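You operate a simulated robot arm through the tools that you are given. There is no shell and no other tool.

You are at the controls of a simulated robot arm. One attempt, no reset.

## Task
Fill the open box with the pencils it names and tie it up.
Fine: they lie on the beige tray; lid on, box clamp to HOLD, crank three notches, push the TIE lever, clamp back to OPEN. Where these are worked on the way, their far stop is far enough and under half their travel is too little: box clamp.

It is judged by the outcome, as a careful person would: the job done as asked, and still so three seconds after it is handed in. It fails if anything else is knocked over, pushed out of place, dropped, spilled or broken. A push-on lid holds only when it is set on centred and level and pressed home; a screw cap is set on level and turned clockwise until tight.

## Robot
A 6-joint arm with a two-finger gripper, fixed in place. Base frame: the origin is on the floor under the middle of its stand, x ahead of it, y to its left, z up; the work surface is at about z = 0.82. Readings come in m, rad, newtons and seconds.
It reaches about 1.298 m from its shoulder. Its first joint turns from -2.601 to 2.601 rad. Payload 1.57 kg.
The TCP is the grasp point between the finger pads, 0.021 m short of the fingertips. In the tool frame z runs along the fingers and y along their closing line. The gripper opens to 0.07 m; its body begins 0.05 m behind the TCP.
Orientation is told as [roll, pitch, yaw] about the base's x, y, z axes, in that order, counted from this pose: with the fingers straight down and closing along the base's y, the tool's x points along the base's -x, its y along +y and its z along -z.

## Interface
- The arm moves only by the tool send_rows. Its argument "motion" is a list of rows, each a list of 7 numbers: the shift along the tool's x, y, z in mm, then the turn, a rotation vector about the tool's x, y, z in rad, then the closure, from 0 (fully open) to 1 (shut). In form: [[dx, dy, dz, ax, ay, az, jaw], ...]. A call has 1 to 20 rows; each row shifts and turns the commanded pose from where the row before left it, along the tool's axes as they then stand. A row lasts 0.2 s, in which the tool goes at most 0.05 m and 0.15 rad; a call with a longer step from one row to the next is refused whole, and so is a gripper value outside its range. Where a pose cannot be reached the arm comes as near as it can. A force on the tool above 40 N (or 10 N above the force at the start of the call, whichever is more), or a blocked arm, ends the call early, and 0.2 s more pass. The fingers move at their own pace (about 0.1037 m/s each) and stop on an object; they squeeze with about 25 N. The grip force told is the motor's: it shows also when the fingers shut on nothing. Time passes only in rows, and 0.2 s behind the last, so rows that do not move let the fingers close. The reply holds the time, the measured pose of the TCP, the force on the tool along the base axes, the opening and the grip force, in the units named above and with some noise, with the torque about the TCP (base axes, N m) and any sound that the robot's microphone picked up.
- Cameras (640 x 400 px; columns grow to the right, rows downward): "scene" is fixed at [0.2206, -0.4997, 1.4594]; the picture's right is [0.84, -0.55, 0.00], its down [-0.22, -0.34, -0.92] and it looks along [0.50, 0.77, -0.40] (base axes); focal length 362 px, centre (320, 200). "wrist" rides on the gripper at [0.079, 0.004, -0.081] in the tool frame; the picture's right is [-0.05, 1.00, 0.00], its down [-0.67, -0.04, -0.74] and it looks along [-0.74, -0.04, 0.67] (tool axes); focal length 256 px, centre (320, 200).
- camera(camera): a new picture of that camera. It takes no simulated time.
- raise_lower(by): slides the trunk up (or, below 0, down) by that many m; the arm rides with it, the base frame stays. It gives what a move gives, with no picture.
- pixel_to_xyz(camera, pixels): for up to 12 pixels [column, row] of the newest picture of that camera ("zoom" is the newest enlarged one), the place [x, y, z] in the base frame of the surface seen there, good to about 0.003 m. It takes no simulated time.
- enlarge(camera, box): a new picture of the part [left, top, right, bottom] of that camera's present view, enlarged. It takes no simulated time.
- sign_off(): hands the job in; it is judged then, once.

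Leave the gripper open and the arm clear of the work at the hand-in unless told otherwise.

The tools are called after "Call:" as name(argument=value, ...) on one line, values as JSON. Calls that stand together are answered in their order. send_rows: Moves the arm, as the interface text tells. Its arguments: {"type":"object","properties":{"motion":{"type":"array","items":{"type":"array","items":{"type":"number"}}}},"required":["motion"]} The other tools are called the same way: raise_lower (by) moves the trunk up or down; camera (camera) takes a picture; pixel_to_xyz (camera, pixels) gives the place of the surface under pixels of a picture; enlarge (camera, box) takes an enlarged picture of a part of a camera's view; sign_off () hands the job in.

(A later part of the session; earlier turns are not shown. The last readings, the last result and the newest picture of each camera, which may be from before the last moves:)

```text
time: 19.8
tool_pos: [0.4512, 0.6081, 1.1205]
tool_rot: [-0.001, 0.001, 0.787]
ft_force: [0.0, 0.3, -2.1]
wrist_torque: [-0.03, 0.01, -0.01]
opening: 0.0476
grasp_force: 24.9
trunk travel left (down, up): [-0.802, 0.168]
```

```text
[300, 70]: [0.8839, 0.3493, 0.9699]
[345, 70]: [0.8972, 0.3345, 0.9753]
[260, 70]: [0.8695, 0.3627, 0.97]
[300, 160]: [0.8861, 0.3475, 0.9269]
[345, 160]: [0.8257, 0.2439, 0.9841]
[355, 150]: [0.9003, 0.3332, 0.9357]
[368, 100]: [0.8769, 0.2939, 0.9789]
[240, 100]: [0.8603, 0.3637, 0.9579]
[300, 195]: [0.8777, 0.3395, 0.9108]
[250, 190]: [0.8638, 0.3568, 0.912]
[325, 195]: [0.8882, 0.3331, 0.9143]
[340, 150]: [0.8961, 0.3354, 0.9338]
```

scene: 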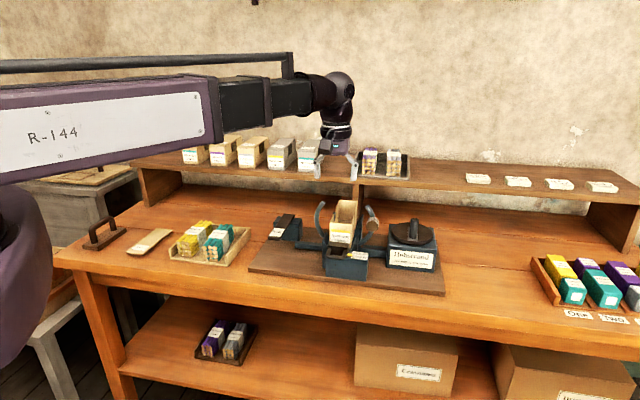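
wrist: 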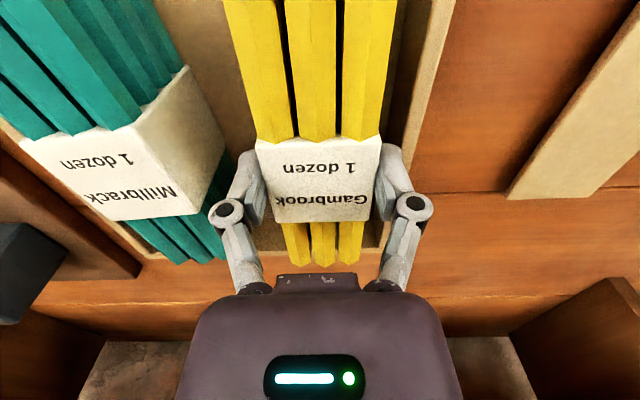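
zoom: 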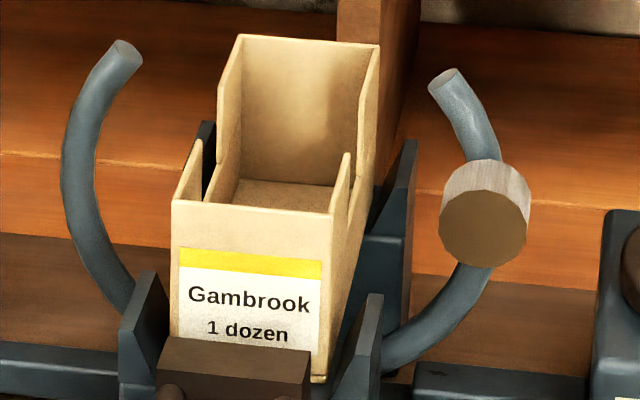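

Clear view now: box walls centred at u≈0.381, interior v from 0.710 to 0.8715 (centre ≈0.7905), notch v≈0.763–0.827. I'll carry the bundle over the box at this height (bundle bottom ≈1.06).

Call:
send_rows(motion=[[-3.46, -40.95, 0, 0, 0, 0, 1], [-3.46, -40.95, 0, 0, 0, 0, 1], [-3.46, -40.95, 0, 0, 0, 0, 1], [-3.46, -40.95, 0, 0, 0, 0, 1], [-3.46, -40.95, 0, 0, 0, 0, 1], [-3.46, -40.95, 0, 0, 0, 0, 1], [-3.46, -40.95, 0, 0, 0, 0, 1], [-3.46, -40.95, 0, 0, 0, 0, 1], [-3.46, -40.95, 0, 0, 0, 0, 1], [-3.46, -40.95, 0, 0, 0, 0, 1], [-3.46, -40.95, 0, 0, 0, 0, 1], [-3.46, -40.95, 0, 0, 0, 0, 1], [0, 0, 0, 0, 0, 0, 1], [0, 0, 0, 0, 0, 0, 1]])

Call:
camera(camera="wrist")

Call:
enlarge(camera="scene", box=[290, 140, 410, 260])

```text
time: 22.8
tool_pos: [0.8288, 0.292, 1.1196]
tool_rot: [0.001, 0.0, 0.787]
ft_force: [-0.6, 0.2, -1.3]
wrist_torque: [0.01, -0.02, 0.01]
opening: 0.0479
grasp_force: 25.4
trunk travel left (down, up): [-0.802, 0.168]
```

```text
taken
```

wrist: 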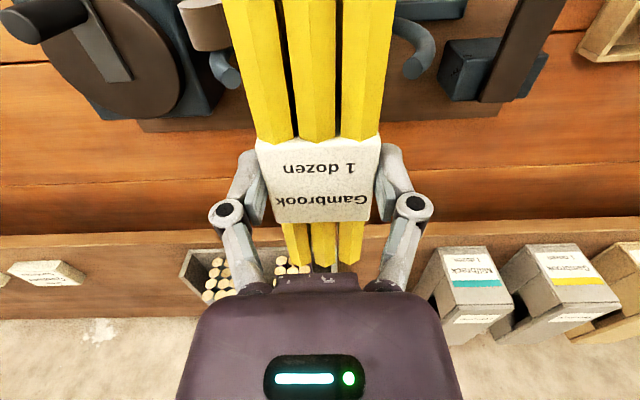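

```text
3.33 times, centred on (350, 200) of scene
```

zoom: 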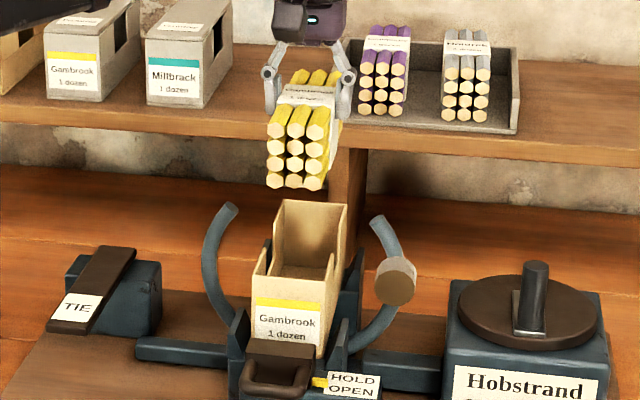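

Bundle is above the box: TCP u=0.3796, v=0.7925. I'll measure the bundle's ends and sides from the scene to check its offset in the gripper.

Call:
enlarge(camera="scene", box=[355, 150, 405, 200])

Call:
enlarge(camera="scene", box=[362, 155, 402, 200])

Call:
enlarge(camera="scene", box=[360, 150, 430, 200])

```text
8.00 times, centred on (380, 175) of scene
```

zoom: 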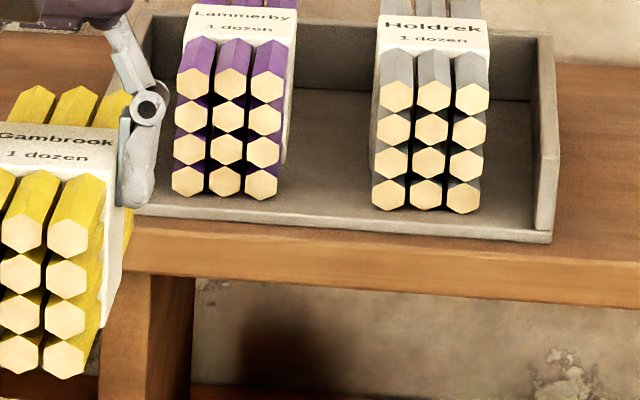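

```text
8.89 times, centred on (382, 178) of scene
```

zoom: 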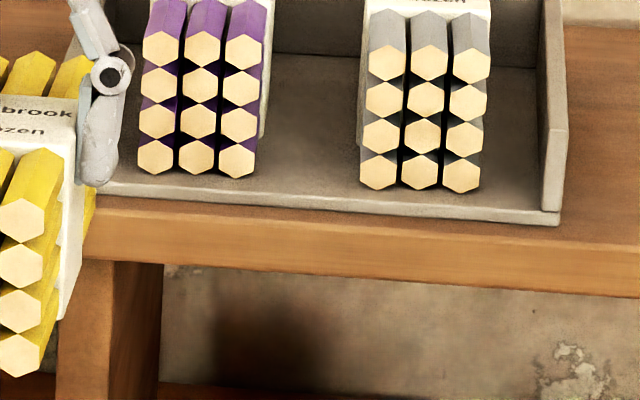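

```text
8.00 times, centred on (395, 175) of scene
```

zoom: 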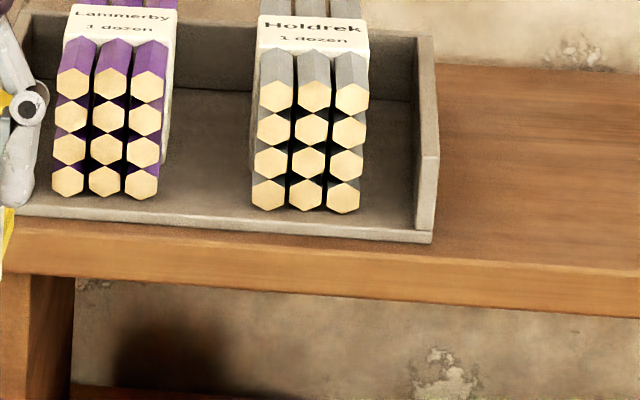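

My boxes missed it; the bundle is around scene pixel (343,178). Enlarging there.

Call:
enlarge(camera="scene", box=[320, 150, 370, 205])

Call:
pixel_to_xyz(camera="zoom", pixels=[[206, 195], [250, 200], [294, 203], [206, 305], [250, 308], [294, 312], [250, 240], [300, 130], [225, 125], [290, 165], [330, 210], [250, 350]])

```text
7.27 times, centred on (345, 178) of scene
```

zoom: 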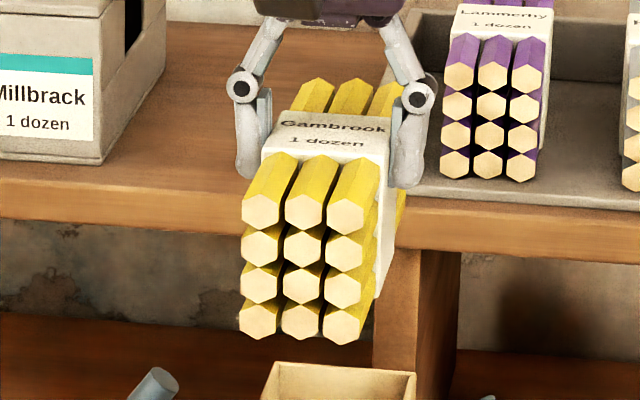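

```text
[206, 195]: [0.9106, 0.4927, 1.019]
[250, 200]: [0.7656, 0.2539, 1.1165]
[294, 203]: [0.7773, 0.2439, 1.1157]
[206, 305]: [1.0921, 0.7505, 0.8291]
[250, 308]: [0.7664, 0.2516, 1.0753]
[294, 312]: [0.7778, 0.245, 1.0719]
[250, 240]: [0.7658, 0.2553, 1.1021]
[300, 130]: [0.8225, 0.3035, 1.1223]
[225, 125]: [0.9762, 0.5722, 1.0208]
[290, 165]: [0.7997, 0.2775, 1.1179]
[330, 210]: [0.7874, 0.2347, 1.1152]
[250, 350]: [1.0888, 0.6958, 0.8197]
```

The bundle's centre is at u≈0.3805, v≈0.791, which coincides with the box centre. I'll lower to just above the rim (bundle bottom ≈1.00) and check.

Call:
raise_lower(by=-0.06)

Call:
enlarge(camera="scene", box=[320, 175, 380, 240])

Call:
camera(camera="wrist")

```text
time: 23.8
tool_pos: [0.8283, 0.2911, 1.0595]
tool_rot: [0.0, 0.0, 0.788]
ft_force: [-0.2, -0.3, -1.6]
wrist_torque: [-0.02, 0.05, 0.0]
opening: 0.0479
grasp_force: 24.8
trunk travel left (down, up): [-0.742, 0.228]
```

```text
6.15 times, centred on (350, 208) of scene
```

zoom: 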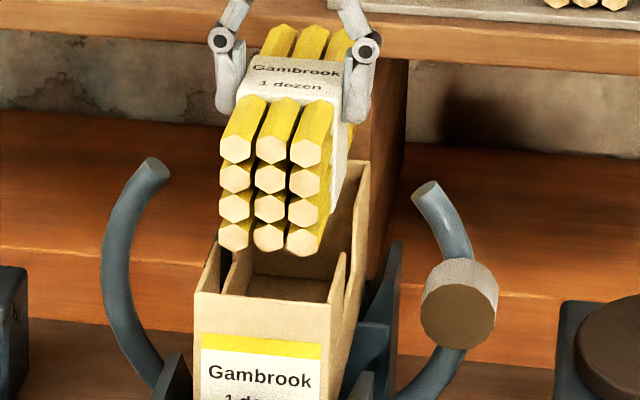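

```text
taken
```

wrist: 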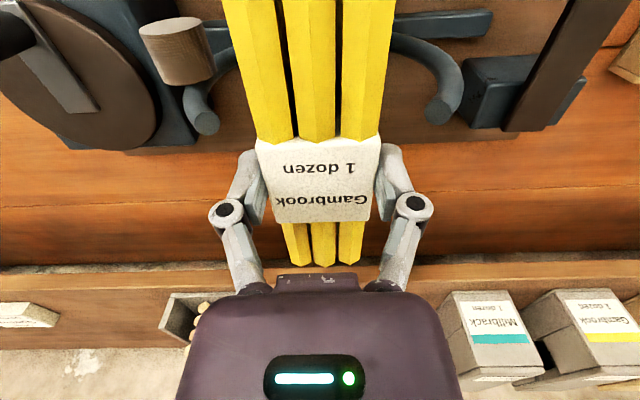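

Alignment looks good. Lowering 0.03 m so the bundle enters the box by about 15 mm.

Call:
raise_lower(by=-0.03)

Call:
enlarge(camera="scene", box=[320, 175, 380, 240])

```text
time: 24.6
tool_pos: [0.8295, 0.2909, 1.0302]
tool_rot: [-0.001, -0.001, 0.788]
ft_force: [-0.8, -0.2, -2.7]
wrist_torque: [-0.01, 0.01, 0.02]
opening: 0.0476
grasp_force: 25.4
trunk travel left (down, up): [-0.712, 0.258]
```

```text
6.15 times, centred on (350, 208) of scene
```

zoom: 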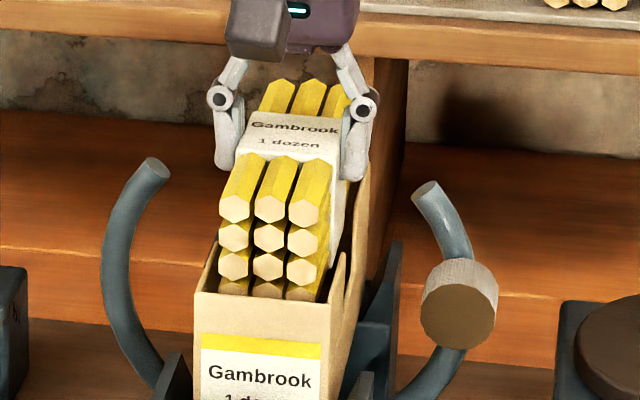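

No contact force; the bundle is going in. Lowering another 0.03 m.

Call:
raise_lower(by=-0.03)

Call:
enlarge(camera="scene", box=[320, 175, 380, 240])

Call:
camera(camera="wrist")

```text
time: 25.3
tool_pos: [0.829, 0.2918, 0.9993]
tool_rot: [-0.002, 0.001, 0.784]
ft_force: [0.5, 0.4, -2.5]
wrist_torque: [0.0, -0.02, 0.06]
opening: 0.0476
grasp_force: 24.9
trunk travel left (down, up): [-0.682, 0.288]
```

```text
6.15 times, centred on (350, 208) of scene
```

zoom: 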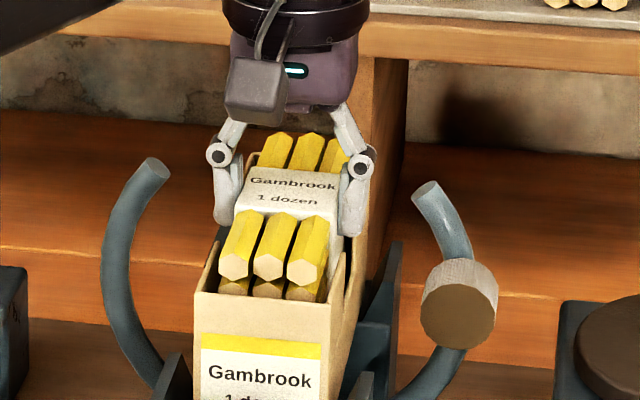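

```text
taken
```

wrist: 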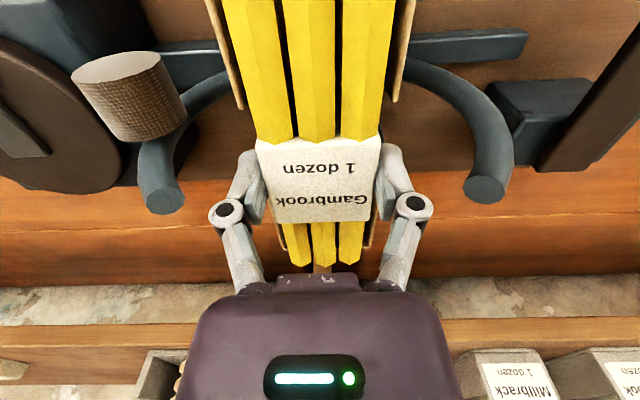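

The fingers are entering the notches and there's space to the arcs. Lowering 0.02 m to about 5 mm above the floor, then by small steps until it touches.

Call:
raise_lower(by=-0.02)

Call:
raise_lower(by=-0.004)

Call:
enlarge(camera="scene", box=[320, 175, 380, 240])

```text
time: 26.0
tool_pos: [0.8291, 0.2909, 0.981]
tool_rot: [0.001, 0.001, 0.786]
ft_force: [0.4, -0.2, -2.1]
wrist_torque: [0.02, 0.02, 0.01]
opening: 0.0474
grasp_force: 24.4
trunk travel left (down, up): [-0.662, 0.308]
```

```text
time: 26.5
tool_pos: [0.8295, 0.2914, 0.9768]
tool_rot: [-0.001, 0.001, 0.784]
ft_force: [-0.1, 0.5, -1.8]
wrist_torque: [-0.01, 0.0, 0.02]
opening: 0.0479
grasp_force: 25.1
trunk travel left (down, up): [-0.658, 0.312]
```

```text
6.15 times, centred on (350, 208) of scene
```

zoom: 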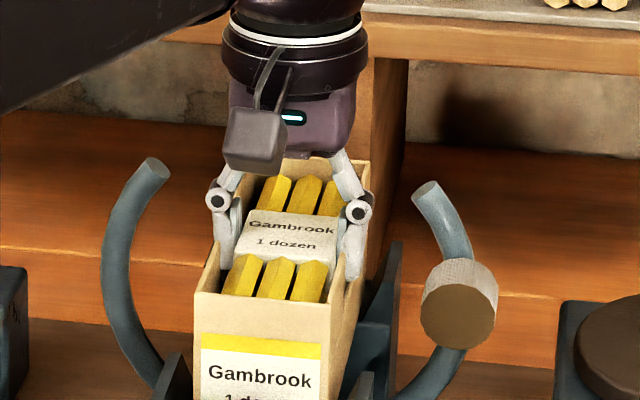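

Still hanging (force z ≈ -2 N). Continuing down by 3 mm steps.

Call:
raise_lower(by=-0.003)

Call:
raise_lower(by=-0.002)

```text
time: 27.1
tool_pos: [0.8284, 0.2911, 0.9733]
tool_rot: [0.0, 0.0, 0.784]
ft_force: [0.7, 0.9, -2.0]
wrist_torque: [0.0, 0.0, -0.02]
opening: 0.0476
grasp_force: 25.4
trunk travel left (down, up): [-0.655, 0.315]
```

```text
time: 27.6
tool_pos: [0.8287, 0.2896, 0.9718]
tool_rot: [-0.003, -0.003, 0.787]
ft_force: [4.3, 1.3, 16.2]
wrist_torque: [-0.06, -0.04, -0.03]
opening: 0.0477
grasp_force: 25.0
trunk travel left (down, up): [-0.653, 0.317]
```

Contact with the box floor (16 N up at TCP z=0.972). I'll ease up 1 mm and open the fingers to about 0.06 m in the notches.

Call:
raise_lower(by=0.001)

Call:
send_rows(motion=[[0, 0, 0, 0, 0, 0, 0.3], [0, 0, 0, 0, 0, 0, 0.24], [0, 0, 0, 0, 0, 0, 0.18], [0, 0, 0, 0, 0, 0, 0.18]])

Call:
camera(camera="wrist")

Call:
enlarge(camera="scene", box=[320, 175, 380, 240])

```text
time: 28.1
tool_pos: [0.8287, 0.2915, 0.9729]
tool_rot: [-0.001, 0.0, 0.786]
ft_force: [2.3, 1.6, 5.1]
wrist_torque: [0.42, -0.47, -0.06]
opening: 0.0477
grasp_force: 25.0
trunk travel left (down, up): [-0.654, 0.316]
```

```text
time: 29.1
tool_pos: [0.8287, 0.2914, 0.9734]
tool_rot: [0.001, -0.002, 0.786]
ft_force: [0.1, 0.2, -0.3]
wrist_torque: [0.02, 0.0, 0.01]
opening: 0.0575
grasp_force: 0.0
trunk travel left (down, up): [-0.654, 0.316]
```

```text
taken
```

wrist: 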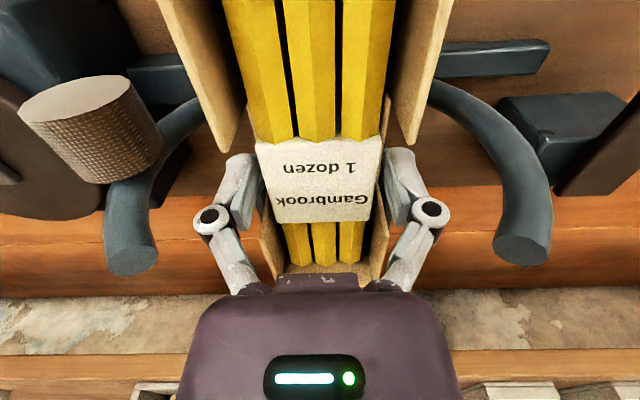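

```text
6.15 times, centred on (350, 208) of scene
```

zoom: 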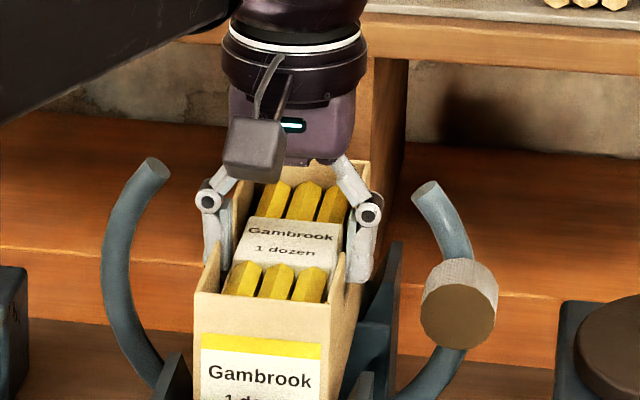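

Released. The bundle is in the box. I'll raise straight up, first 30 mm, checking nothing drags.

Call:
raise_lower(by=0.03)

Call:
raise_lower(by=0.12)

Call:
camera(camera="wrist")

Call:
enlarge(camera="scene", box=[320, 175, 380, 240])

```text
time: 29.8
tool_pos: [0.8289, 0.2914, 1.003]
tool_rot: [0.0, -0.001, 0.789]
ft_force: [-0.1, -1.1, 0.4]
wrist_torque: [0.0, -0.02, -0.02]
opening: 0.0573
grasp_force: 0.1
trunk travel left (down, up): [-0.684, 0.286]
```

```text
time: 31.3
tool_pos: [0.8287, 0.291, 1.1223]
tool_rot: [0.0, 0.0, 0.786]
ft_force: [-0.7, -0.6, -0.4]
wrist_torque: [0.01, -0.03, 0.0]
opening: 0.0574
grasp_force: 0.1
trunk travel left (down, up): [-0.804, 0.166]
```

```text
taken
```

wrist: 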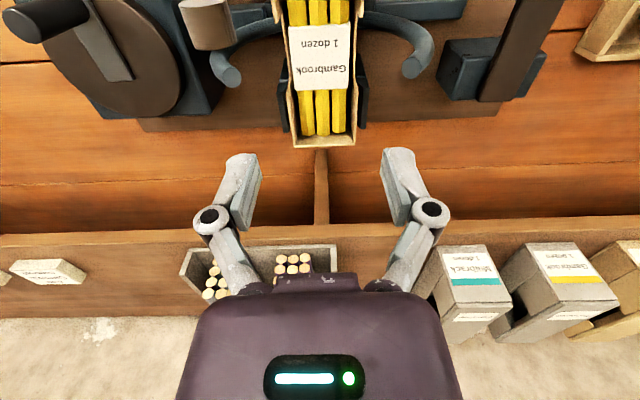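

```text
6.15 times, centred on (350, 208) of scene
```

zoom: 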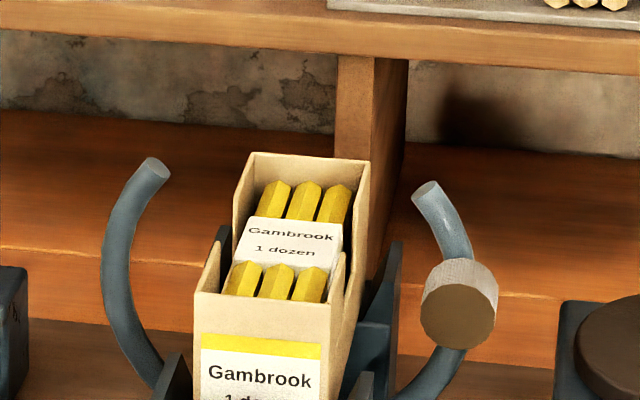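

The pencils sit flat in the box. From this viewpoint I'll measure the box rim for placing the lid.

Call:
enlarge(camera="wrist", box=[240, 0, 400, 160])

Call:
pixel_to_xyz(camera="wrist", pixels=[[295, 144], [355, 144], [325, 145], [291, 115], [358, 115], [288, 100], [358, 100], [274, 12], [361, 12], [320, 60], [345, 60], [298, 60]])

```text
2.50 times, centred on (320, 80) of wrist
```

zoom: 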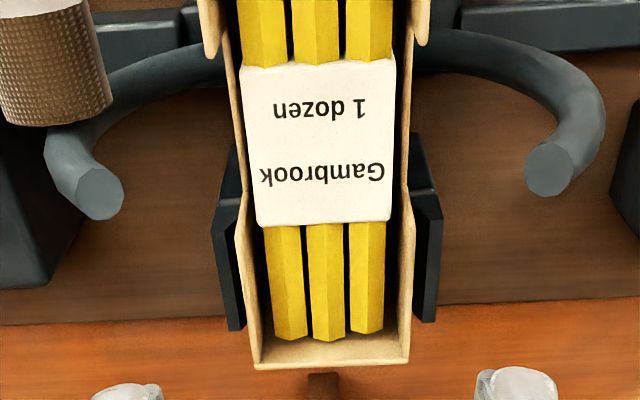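

```text
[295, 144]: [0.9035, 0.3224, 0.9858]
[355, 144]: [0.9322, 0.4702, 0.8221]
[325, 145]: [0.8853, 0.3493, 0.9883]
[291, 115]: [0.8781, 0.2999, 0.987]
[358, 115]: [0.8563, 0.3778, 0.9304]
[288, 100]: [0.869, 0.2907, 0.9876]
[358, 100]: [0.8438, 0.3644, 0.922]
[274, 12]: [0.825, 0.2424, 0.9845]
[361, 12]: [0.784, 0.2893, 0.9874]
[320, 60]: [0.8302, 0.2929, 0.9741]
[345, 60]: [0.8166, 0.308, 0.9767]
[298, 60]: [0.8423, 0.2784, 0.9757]
```

Next the lid. I'll move along the bench to look at it from the front, at this height.

Call:
send_rows(motion=[[14.5, 42.8, 0, 0, 0, 0, 0.1], [14.5, 42.8, 0, 0, 0, 0, 0], [14.5, 42.8, 0, 0, 0, 0, 0], [14.5, 42.8, 0, 0, 0, 0, 0], [14.5, 42.8, 0, 0, 0, 0, 0], [14.5, 42.8, 0, 0, 0, 0, 0], [14.5, 42.8, 0, 0, 0, 0, 0], [14.5, 42.8, 0, 0, 0, 0, 0], [14.5, 42.8, 0, 0, 0, 0, 0], [14.5, 42.8, 0, 0, 0, 0, 0], [14.5, 42.8, 0, 0, 0, 0, 0], [14.5, 42.8, 0, 0, 0, 0, 0], [14.5, 42.8, 0, 0, 0, 0, 0], [14.5, 42.8, 0, 0, 0, 0, 0], [14.5, 42.8, 0, 0, 0, 0, 0], [14.5, 42.8, 0, 0, 0, 0, 0], [0, 0, 0, 0, 0, 0, 0], [0, 0, 0, 0, 0, 0, 0]])

Call:
raise_lower(by=-0.1)

Call:
camera(camera="wrist")

Call:
camera(camera="scene")

```text
time: 35.1
tool_pos: [0.1802, 0.612, 1.1219]
tool_rot: [0.0, 0.0, 0.786]
ft_force: [-0.3, 0.6, 0.1]
wrist_torque: [0.0, 0.01, 0.04]
opening: 0.0698
grasp_force: 0.0
trunk travel left (down, up): [-0.804, 0.166]
```

```text
time: 36.5
tool_pos: [0.1806, 0.6113, 1.0216]
tool_rot: [0.002, -0.001, 0.786]
ft_force: [0.6, 0.3, 0.6]
wrist_torque: [0.02, 0.0, 0.03]
opening: 0.0699
grasp_force: 0.1
trunk travel left (down, up): [-0.704, 0.266]
```

```text
taken
```

wrist: 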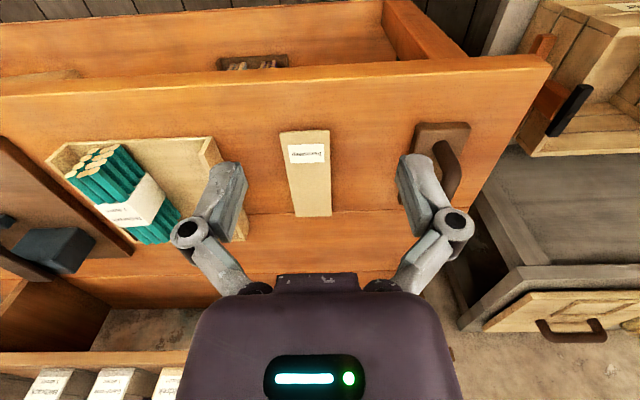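

```text
taken
```

scene: 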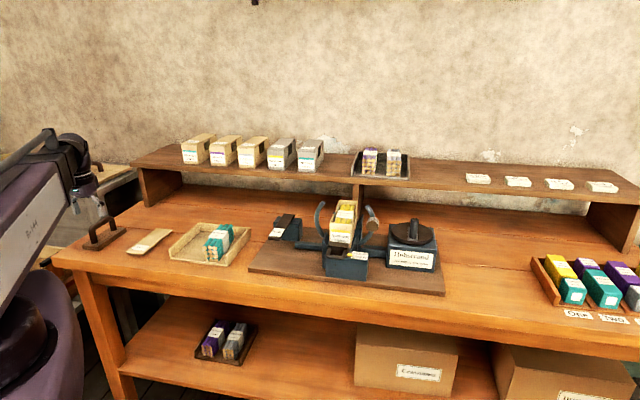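

The lid is at around (307,172) in the wrist view. Enlarging and measuring it.

Call:
enlarge(camera="wrist", box=[255, 115, 375, 230])

Call:
pixel_to_xyz(camera="wrist", pixels=[[282, 135], [327, 133], [305, 134], [286, 155], [329, 153], [290, 180], [330, 178], [295, 212], [330, 212], [312, 213], [308, 170], [280, 140]])

Call:
enlarge(camera="scene", box=[110, 215, 190, 265])

Call:
pixel_to_xyz(camera="zoom", pixels=[[150, 290], [275, 290], [290, 310], [215, 300], [330, 110], [475, 120], [400, 115], [250, 200], [380, 200], [320, 160], [420, 150], [200, 230]])

```text
3.48 times, centred on (315, 172) of wrist
```

zoom: 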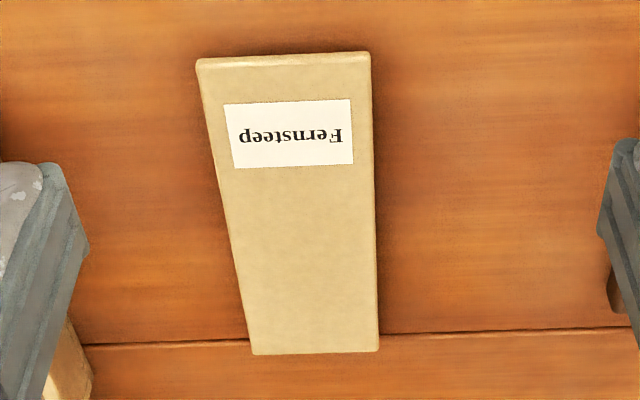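

```text
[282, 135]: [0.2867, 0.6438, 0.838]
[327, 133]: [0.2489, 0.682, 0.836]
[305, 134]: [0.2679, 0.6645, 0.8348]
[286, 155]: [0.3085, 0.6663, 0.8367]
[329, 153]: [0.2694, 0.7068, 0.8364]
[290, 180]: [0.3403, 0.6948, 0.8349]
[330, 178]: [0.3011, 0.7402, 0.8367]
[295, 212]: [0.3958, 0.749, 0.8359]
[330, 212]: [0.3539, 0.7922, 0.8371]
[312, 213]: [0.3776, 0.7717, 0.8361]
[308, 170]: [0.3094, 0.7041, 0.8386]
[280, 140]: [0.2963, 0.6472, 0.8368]
```

```text
8.00 times, centred on (150, 240) of scene
```

zoom: 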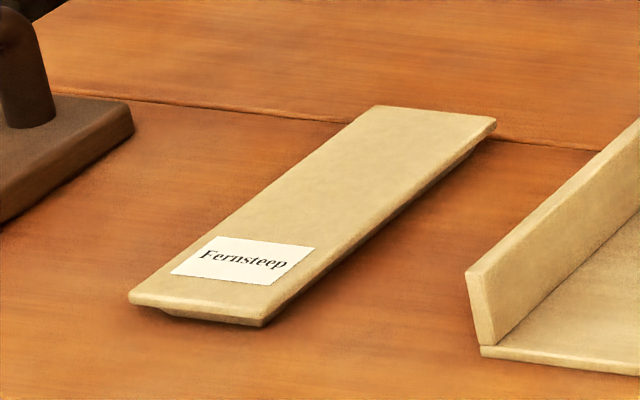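

```text
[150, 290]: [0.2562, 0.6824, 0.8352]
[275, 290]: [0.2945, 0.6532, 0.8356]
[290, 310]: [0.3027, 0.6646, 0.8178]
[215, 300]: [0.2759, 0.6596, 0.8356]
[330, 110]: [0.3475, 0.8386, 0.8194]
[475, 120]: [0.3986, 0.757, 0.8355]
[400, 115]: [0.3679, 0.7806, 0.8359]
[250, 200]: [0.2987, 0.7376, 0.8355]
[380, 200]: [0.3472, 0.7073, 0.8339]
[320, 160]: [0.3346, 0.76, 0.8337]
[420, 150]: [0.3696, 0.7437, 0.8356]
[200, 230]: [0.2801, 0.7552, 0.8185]
```

Lid: centre about u=-0.2803, v=0.736, width ≈0.061 m (gripper opens to 0.07), top z=0.836 on the table at 0.819. It's aligned with the bench. I'll move above it.

Call:
send_rows(motion=[[-44, -6.1, 0, 0, 0, 0, 0], [-44, -6.1, 0, 0, 0, 0, 0], [-44, -6.1, 0, 0, 0, 0, 0], [-44, -6.0, 0, 0, 0, 0, 0], [0, 0, 0, 0, 0, 0, 0], [0, 0, 0, 0, 0, 0, 0]])

Call:
camera(camera="wrist")

```text
time: 37.9
tool_pos: [0.323, 0.7187, 1.0225]
tool_rot: [0.001, -0.002, 0.787]
ft_force: [0.6, 0.5, -0.5]
wrist_torque: [0.03, 0.0, 0.02]
opening: 0.0698
grasp_force: 0.0
trunk travel left (down, up): [-0.704, 0.266]
```

```text
taken
```

wrist: 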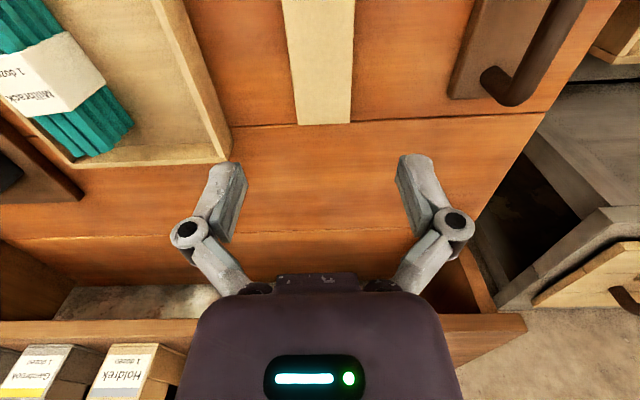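

I'll re-measure lid edges and the brown handled block's near edge from here.

Call:
pixel_to_xyz(camera="wrist", pixels=[[288, 20], [352, 20], [292, 60], [351, 60], [298, 110], [349, 110], [322, 122], [322, 60], [452, 90], [470, 30], [510, 95], [500, 80]])

Call:
enlarge(camera="wrist", box=[260, 0, 380, 140])

```text
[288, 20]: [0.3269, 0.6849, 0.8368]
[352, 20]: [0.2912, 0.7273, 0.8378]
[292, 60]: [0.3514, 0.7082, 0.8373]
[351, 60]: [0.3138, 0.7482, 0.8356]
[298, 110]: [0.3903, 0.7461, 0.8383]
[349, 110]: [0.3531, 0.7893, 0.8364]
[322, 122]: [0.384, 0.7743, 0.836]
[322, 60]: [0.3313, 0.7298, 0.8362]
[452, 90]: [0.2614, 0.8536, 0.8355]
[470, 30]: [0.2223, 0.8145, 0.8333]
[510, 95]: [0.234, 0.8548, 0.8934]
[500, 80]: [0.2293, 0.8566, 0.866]
```

```text
2.86 times, centred on (320, 70) of wrist
```

zoom: 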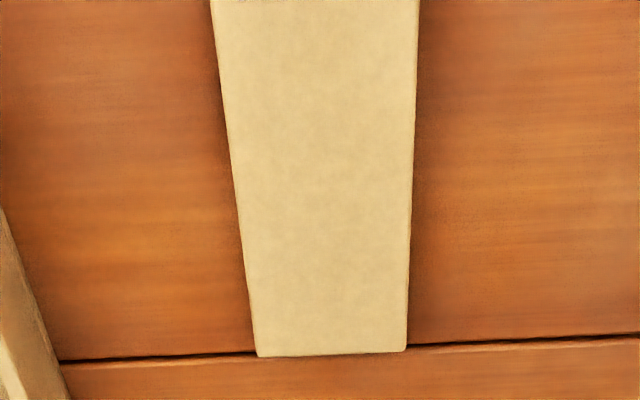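

Lid centre is u≈-0.280, v≈0.737; TCP is at u=-0.2798, v=0.7366. Lowering 0.12 m to z≈0.90 and checking.

Call:
raise_lower(by=-0.12)

Call:
camera(camera="wrist")

Call:
enlarge(camera="scene", box=[100, 180, 200, 270])

```text
time: 39.4
tool_pos: [0.3213, 0.7191, 0.9029]
tool_rot: [0.002, -0.003, 0.785]
ft_force: [-0.7, 0.8, 0.1]
wrist_torque: [0.02, 0.01, -0.04]
opening: 0.0703
grasp_force: 0.0
trunk travel left (down, up): [-0.584, 0.386]
```

```text
taken
```

wrist: 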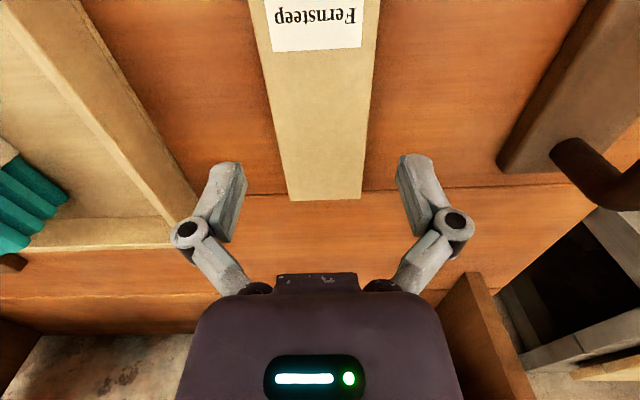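

```text
4.44 times, centred on (150, 225) of scene
```

zoom: 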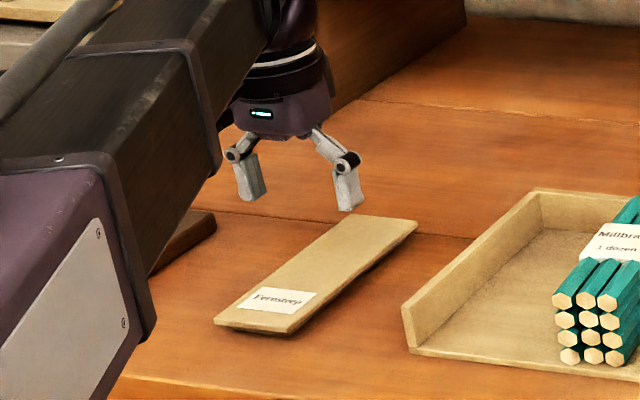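

Before lowering further I'll check how high the arm's link is above the brown block, using surface points of the link in this zoom.

Call:
pixel_to_xyz(camera="zoom", pixels=[[150, 330], [130, 280], [90, 380], [200, 150], [215, 160], [60, 390], [110, 390], [185, 230], [165, 260], [340, 160], [350, 205], [265, 195]])

```text
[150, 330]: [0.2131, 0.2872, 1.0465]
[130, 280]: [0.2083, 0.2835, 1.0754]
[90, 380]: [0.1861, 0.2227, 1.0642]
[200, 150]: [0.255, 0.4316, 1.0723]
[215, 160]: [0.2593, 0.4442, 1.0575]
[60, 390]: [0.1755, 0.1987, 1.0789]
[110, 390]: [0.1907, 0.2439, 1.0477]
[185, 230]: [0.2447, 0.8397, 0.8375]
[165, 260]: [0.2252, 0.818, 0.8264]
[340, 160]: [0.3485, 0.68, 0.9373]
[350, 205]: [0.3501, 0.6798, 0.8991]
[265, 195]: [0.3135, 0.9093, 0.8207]
```

The link's underside is at 1.046, far from the block. Lowering to z≈0.868 (tips 0.847, still above the lid's top 0.836) for a close alignment check.

Call:
raise_lower(by=-0.035)

Call:
camera(camera="wrist")

Call:
enlarge(camera="scene", box=[130, 200, 190, 260])

```text
time: 40.1
tool_pos: [0.3222, 0.7181, 0.8676]
tool_rot: [0.0, 0.0, 0.786]
ft_force: [0.1, -0.4, -0.1]
wrist_torque: [0.0, 0.01, -0.02]
opening: 0.0701
grasp_force: 0.0
trunk travel left (down, up): [-0.549, 0.421]
```

```text
taken
```

wrist: 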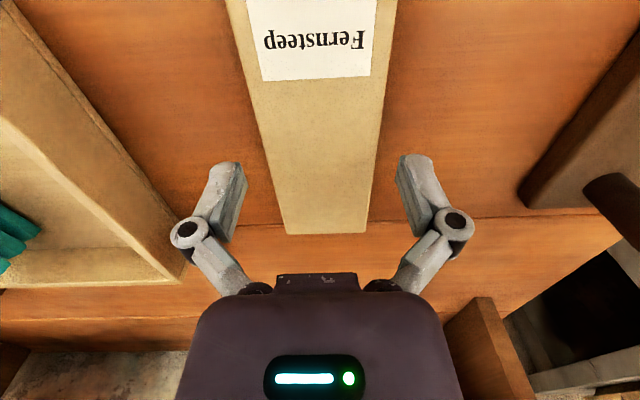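

```text
6.67 times, centred on (160, 230) of scene
```

zoom: 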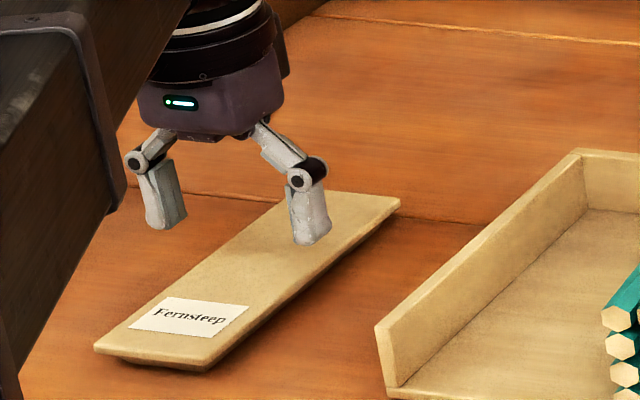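

The lid is centred between the fingers (lid edges 264–378 at the TCP's projected row, middle 321). Lowering 0.022 m to z≈0.846 (tips ≈6 mm above the table), then closing.

Call:
raise_lower(by=-0.0215)

Call:
camera(camera="wrist")

Call:
enlarge(camera="scene", box=[130, 200, 190, 260])

```text
time: 40.8
tool_pos: [0.3214, 0.7181, 0.8454]
tool_rot: [-0.002, -0.001, 0.787]
ft_force: [0.2, 0.5, -0.3]
wrist_torque: [0.01, -0.01, 0.05]
opening: 0.0702
grasp_force: 0.1
trunk travel left (down, up): [-0.527, 0.443]
```

```text
taken
```

wrist: 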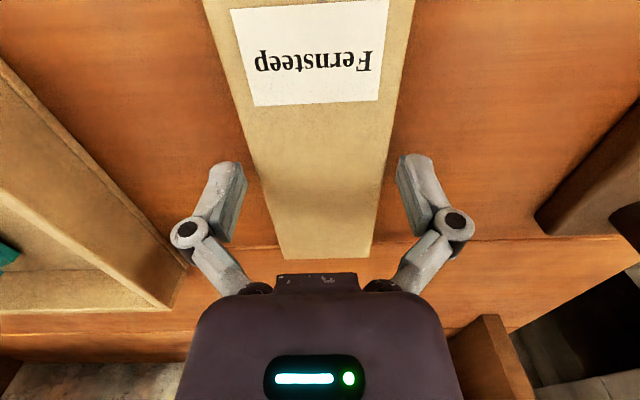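

```text
6.67 times, centred on (160, 230) of scene
```

zoom: 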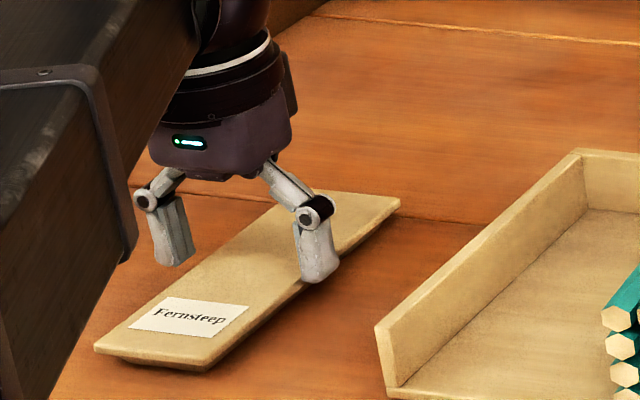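

Fingers straddle the lid. Closing gently on it.

Call:
send_rows(motion=[[0, 0, 0, 0, 0, 0, 0.06], [0, 0, 0, 0, 0, 0, 0.1], [0, 0, 0, 0, 0, 0, 0.14], [0, 0, 0, 0, 0, 0, 0.3], [0, 0, 0, 0, 0, 0, 1], [0, 0, 0, 0, 0, 0, 1], [0, 0, 0, 0, 0, 0, 1]])

Call:
camera(camera="wrist")

Call:
enlarge(camera="scene", box=[130, 200, 190, 260])

```text
time: 42.4
tool_pos: [0.3218, 0.7196, 0.8478]
tool_rot: [0.001, -0.003, 0.787]
ft_force: [-0.3, 9.1, 29.9]
wrist_torque: [-0.24, -0.5, 0.15]
opening: 0.0577
grasp_force: 25.2
trunk travel left (down, up): [-0.527, 0.443]
```

```text
taken
```

wrist: 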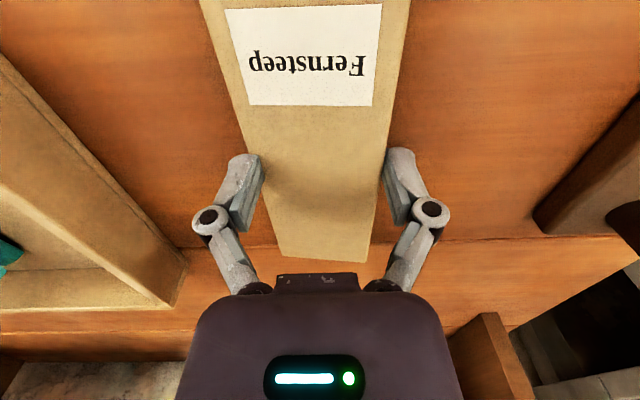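

```text
6.67 times, centred on (160, 230) of scene
```

zoom: 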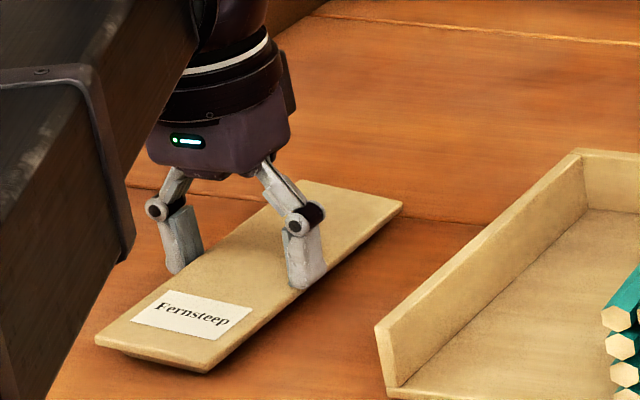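

The fingers met something: 30 N upward and opening 0.058, so the fingertips swing lower as they close and likely pressed on the table or wedged the lid edge. I'll open again, raise 6 mm, and look at the lid before gripping again.

Call:
send_rows(motion=[[0, 0, 0, 0, 0, 0, 0.14], [0, 0, 0, 0, 0, 0, 0.07], [0, 0, 0, 0, 0, 0, 0], [0, 0, 0, 0, 0, 0, 0]])

Call:
camera(camera="wrist")

Call:
enlarge(camera="scene", box=[130, 200, 190, 260])

```text
time: 43.4
tool_pos: [0.3223, 0.7189, 0.8459]
tool_rot: [0.0, -0.002, 0.787]
ft_force: [-1.1, -0.6, 0.5]
wrist_torque: [-0.04, -0.03, -0.06]
opening: 0.0701
grasp_force: 0.1
trunk travel left (down, up): [-0.527, 0.443]
```

```text
taken
```

wrist: 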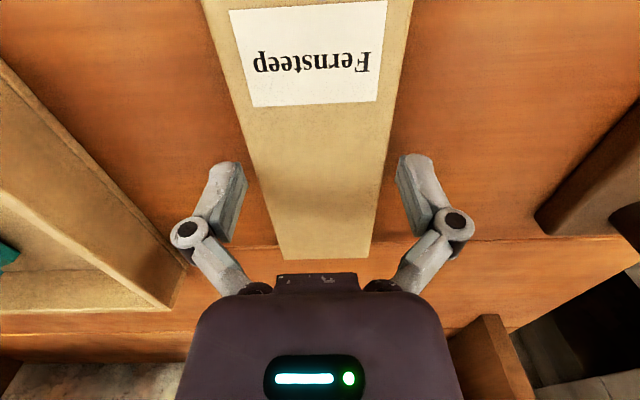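

```text
6.67 times, centred on (160, 230) of scene
```

zoom: 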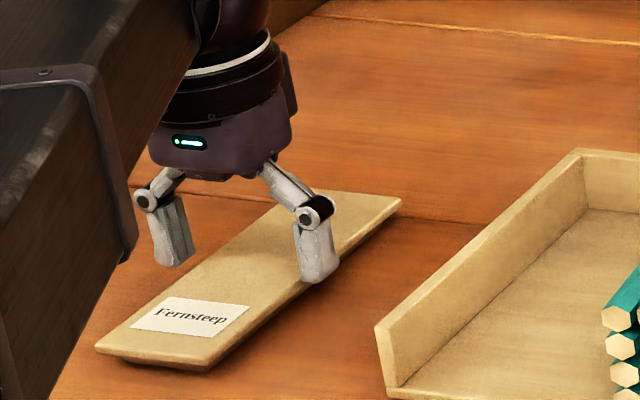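

The lid lies flat again, in place. I'll measure the fingertip heights and the lid's edge profile.

Call:
enlarge(camera="scene", box=[140, 225, 185, 260])

Call:
pixel_to_xyz(camera="zoom", pixels=[[150, 180], [160, 190], [430, 200], [440, 215], [455, 210], [170, 200], [200, 380], [260, 388], [230, 375], [270, 380], [300, 370], [350, 300]])

```text
11.43 times, centred on (162, 242) of scene
```

zoom: 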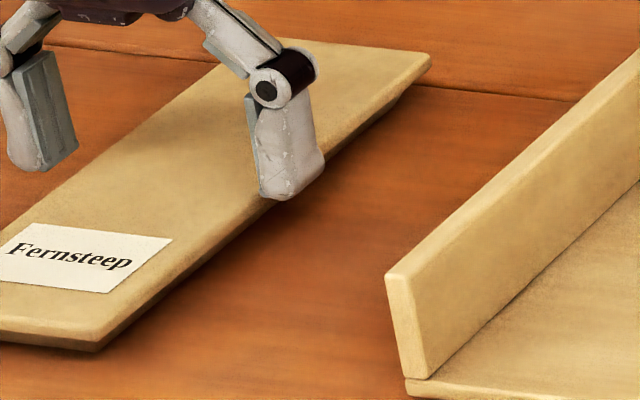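

```text
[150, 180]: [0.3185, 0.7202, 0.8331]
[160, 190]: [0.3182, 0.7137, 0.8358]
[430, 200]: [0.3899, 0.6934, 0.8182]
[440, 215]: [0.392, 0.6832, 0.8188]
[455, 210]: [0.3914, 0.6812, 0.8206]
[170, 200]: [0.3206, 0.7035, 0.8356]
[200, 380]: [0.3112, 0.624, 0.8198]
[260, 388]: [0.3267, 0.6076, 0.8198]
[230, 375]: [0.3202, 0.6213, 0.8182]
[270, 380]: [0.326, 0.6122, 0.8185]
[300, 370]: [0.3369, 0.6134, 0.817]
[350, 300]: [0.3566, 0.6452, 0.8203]
```

Call:
pixel_to_xyz(camera="zoom", pixels=[[275, 190], [300, 185], [262, 185], [30, 160], [45, 165], [70, 150], [50, 335], [60, 345], [100, 338], [95, 346], [180, 275], [190, 275]])

Call:
enlarge(camera="scene", box=[125, 235, 165, 265])

```text
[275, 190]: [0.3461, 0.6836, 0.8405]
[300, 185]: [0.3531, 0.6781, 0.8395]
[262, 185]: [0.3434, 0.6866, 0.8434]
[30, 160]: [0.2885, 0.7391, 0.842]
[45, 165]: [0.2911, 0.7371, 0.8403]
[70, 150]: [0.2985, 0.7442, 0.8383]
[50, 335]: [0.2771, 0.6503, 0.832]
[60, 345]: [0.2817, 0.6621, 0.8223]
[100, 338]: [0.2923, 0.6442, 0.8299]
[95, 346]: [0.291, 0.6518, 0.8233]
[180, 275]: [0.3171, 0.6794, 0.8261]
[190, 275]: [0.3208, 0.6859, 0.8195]
```

```text
13.33 times, centred on (145, 250) of scene
```

zoom: 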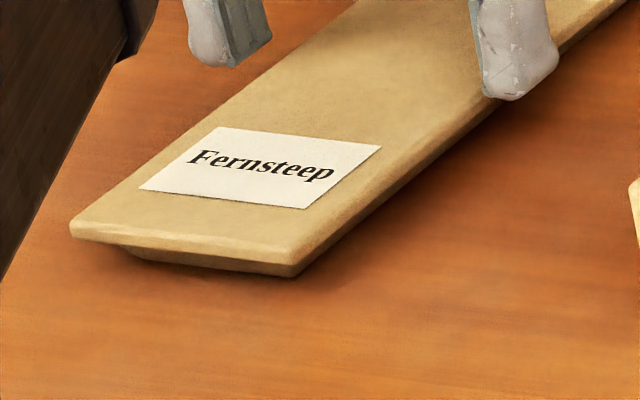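

Useful: with the fingers fully open the tips are only ~6 mm below the TCP (at z≈0.839); they extend as they close. So the previous closing landed on the lid's top edges. The lid is undisturbed. I need TCP z≈0.834 so the pads cover the lid's edge. Lowering 0.0115 m.

Call:
raise_lower(by=-0.0115)

Call:
camera(camera="wrist")

Call:
enlarge(camera="scene", box=[140, 225, 185, 260])

Call:
pixel_to_xyz(camera="zoom", pixels=[[285, 205], [300, 205], [270, 205], [30, 180], [45, 185], [70, 170]])

```text
time: 44.0
tool_pos: [0.3223, 0.7183, 0.8348]
tool_rot: [0.0, 0.0, 0.784]
ft_force: [-0.5, -0.1, -0.4]
wrist_torque: [-0.03, 0.02, 0.04]
opening: 0.0701
grasp_force: 0.0
trunk travel left (down, up): [-0.516, 0.454]
```

```text
taken
```

wrist: 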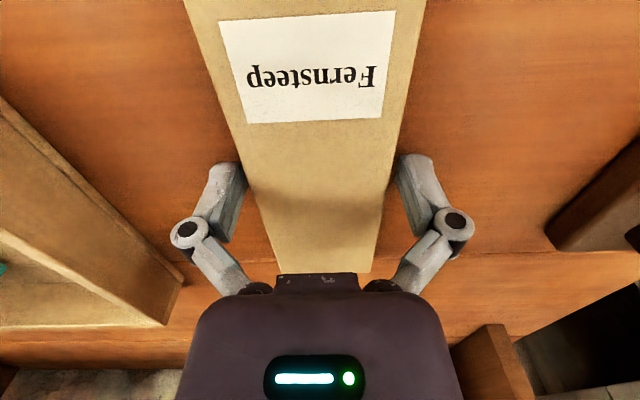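

```text
11.43 times, centred on (162, 242) of scene
```

zoom: 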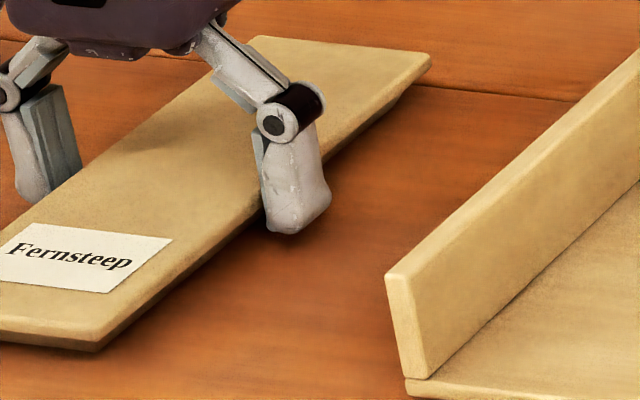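

```text
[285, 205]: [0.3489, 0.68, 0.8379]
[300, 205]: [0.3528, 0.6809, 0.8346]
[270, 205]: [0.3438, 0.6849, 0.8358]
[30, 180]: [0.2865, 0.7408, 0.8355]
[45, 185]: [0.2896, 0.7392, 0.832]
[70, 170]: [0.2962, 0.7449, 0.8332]
```

Now the fingertips are beside the lid's edges. Closing gently in steps.

Call:
send_rows(motion=[[0, 0, 0, 0, 0, 0, 0.06], [0, 0, 0, 0, 0, 0, 0.1], [0, 0, 0, 0, 0, 0, 0.14], [0, 0, 0, 0, 0, 0, 0.14]])

Call:
camera(camera="wrist")

Call:
enlarge(camera="scene", box=[140, 225, 185, 260])

```text
time: 45.0
tool_pos: [0.3219, 0.7194, 0.835]
tool_rot: [0.0, -0.002, 0.785]
ft_force: [0.0, -0.4, 0.0]
wrist_torque: [0.0, -0.02, -0.01]
opening: 0.0617
grasp_force: 1.0
trunk travel left (down, up): [-0.516, 0.454]
```

```text
taken
```

wrist: 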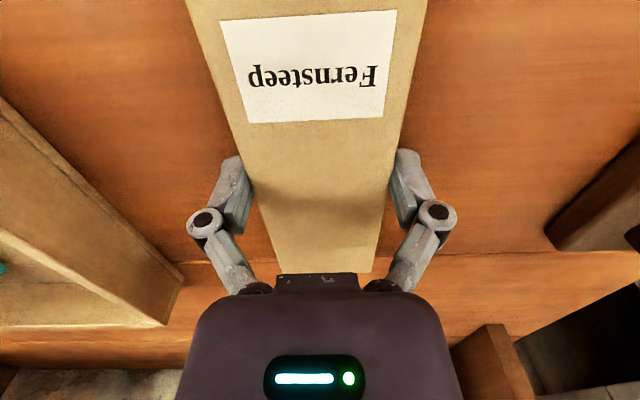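

```text
11.43 times, centred on (162, 242) of scene
```

zoom: 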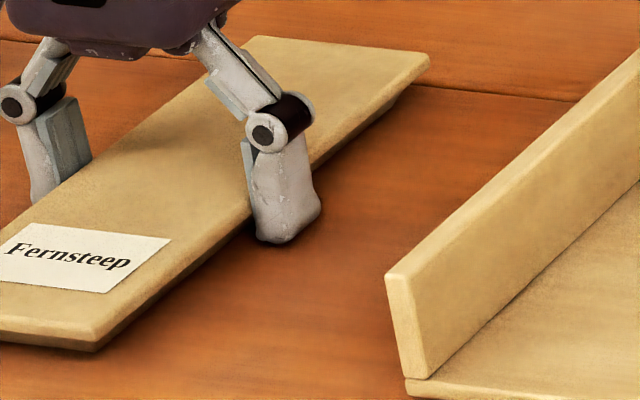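

Contact at opening 0.0617 (lid width), with no vertical force. Closing to full grip.

Call:
send_rows(motion=[[0, 0, 0, 0, 0, 0, 0.2], [0, 0, 0, 0, 0, 0, 0.3], [0, 0, 0, 0, 0, 0, 1], [0, 0, 0, 0, 0, 0, 1], [0, 0, 0, 0, 0, 0, 1]])

Call:
camera(camera="wrist")

```text
time: 46.2
tool_pos: [0.3223, 0.7176, 0.8348]
tool_rot: [0.001, -0.001, 0.785]
ft_force: [1.5, 0.2, 5.4]
wrist_torque: [-0.01, 0.02, -0.02]
opening: 0.0605
grasp_force: 25.2
trunk travel left (down, up): [-0.516, 0.454]
```

```text
taken
```

wrist: 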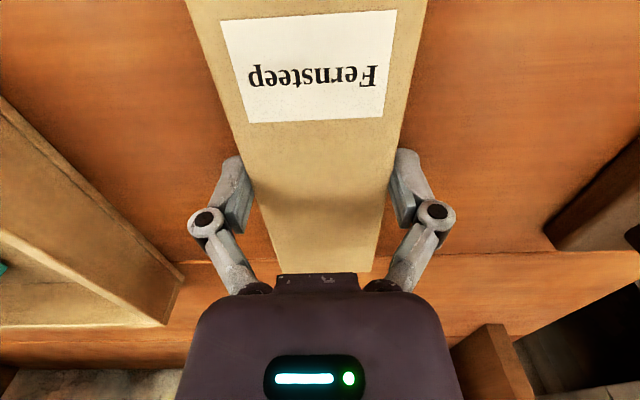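

Gripped at 0.0605 m with 25 N. Lifting 0.03 m to check that it hangs level.

Call:
raise_lower(by=0.03)

Call:
enlarge(camera="scene", box=[120, 200, 190, 260])

Call:
camera(camera="wrist")

```text
time: 47.0
tool_pos: [0.3226, 0.7191, 0.8646]
tool_rot: [0.0, -0.001, 0.787]
ft_force: [0.6, 0.1, -0.9]
wrist_torque: [0.02, 0.02, -0.01]
opening: 0.0606
grasp_force: 25.0
trunk travel left (down, up): [-0.546, 0.424]
```

```text
6.67 times, centred on (155, 230) of scene
```

zoom: 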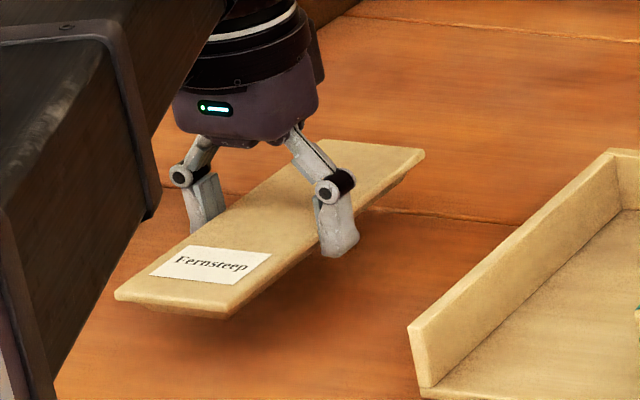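

```text
taken
```

wrist: 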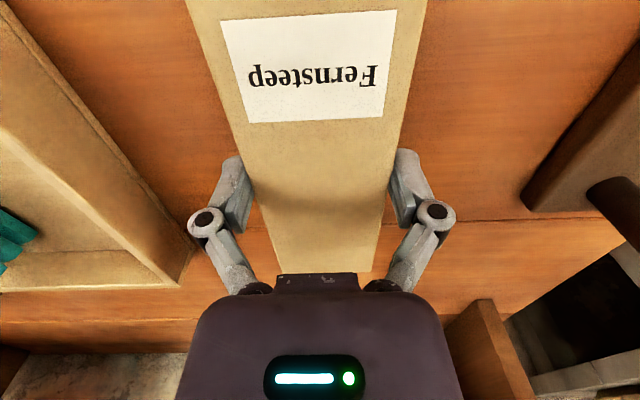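

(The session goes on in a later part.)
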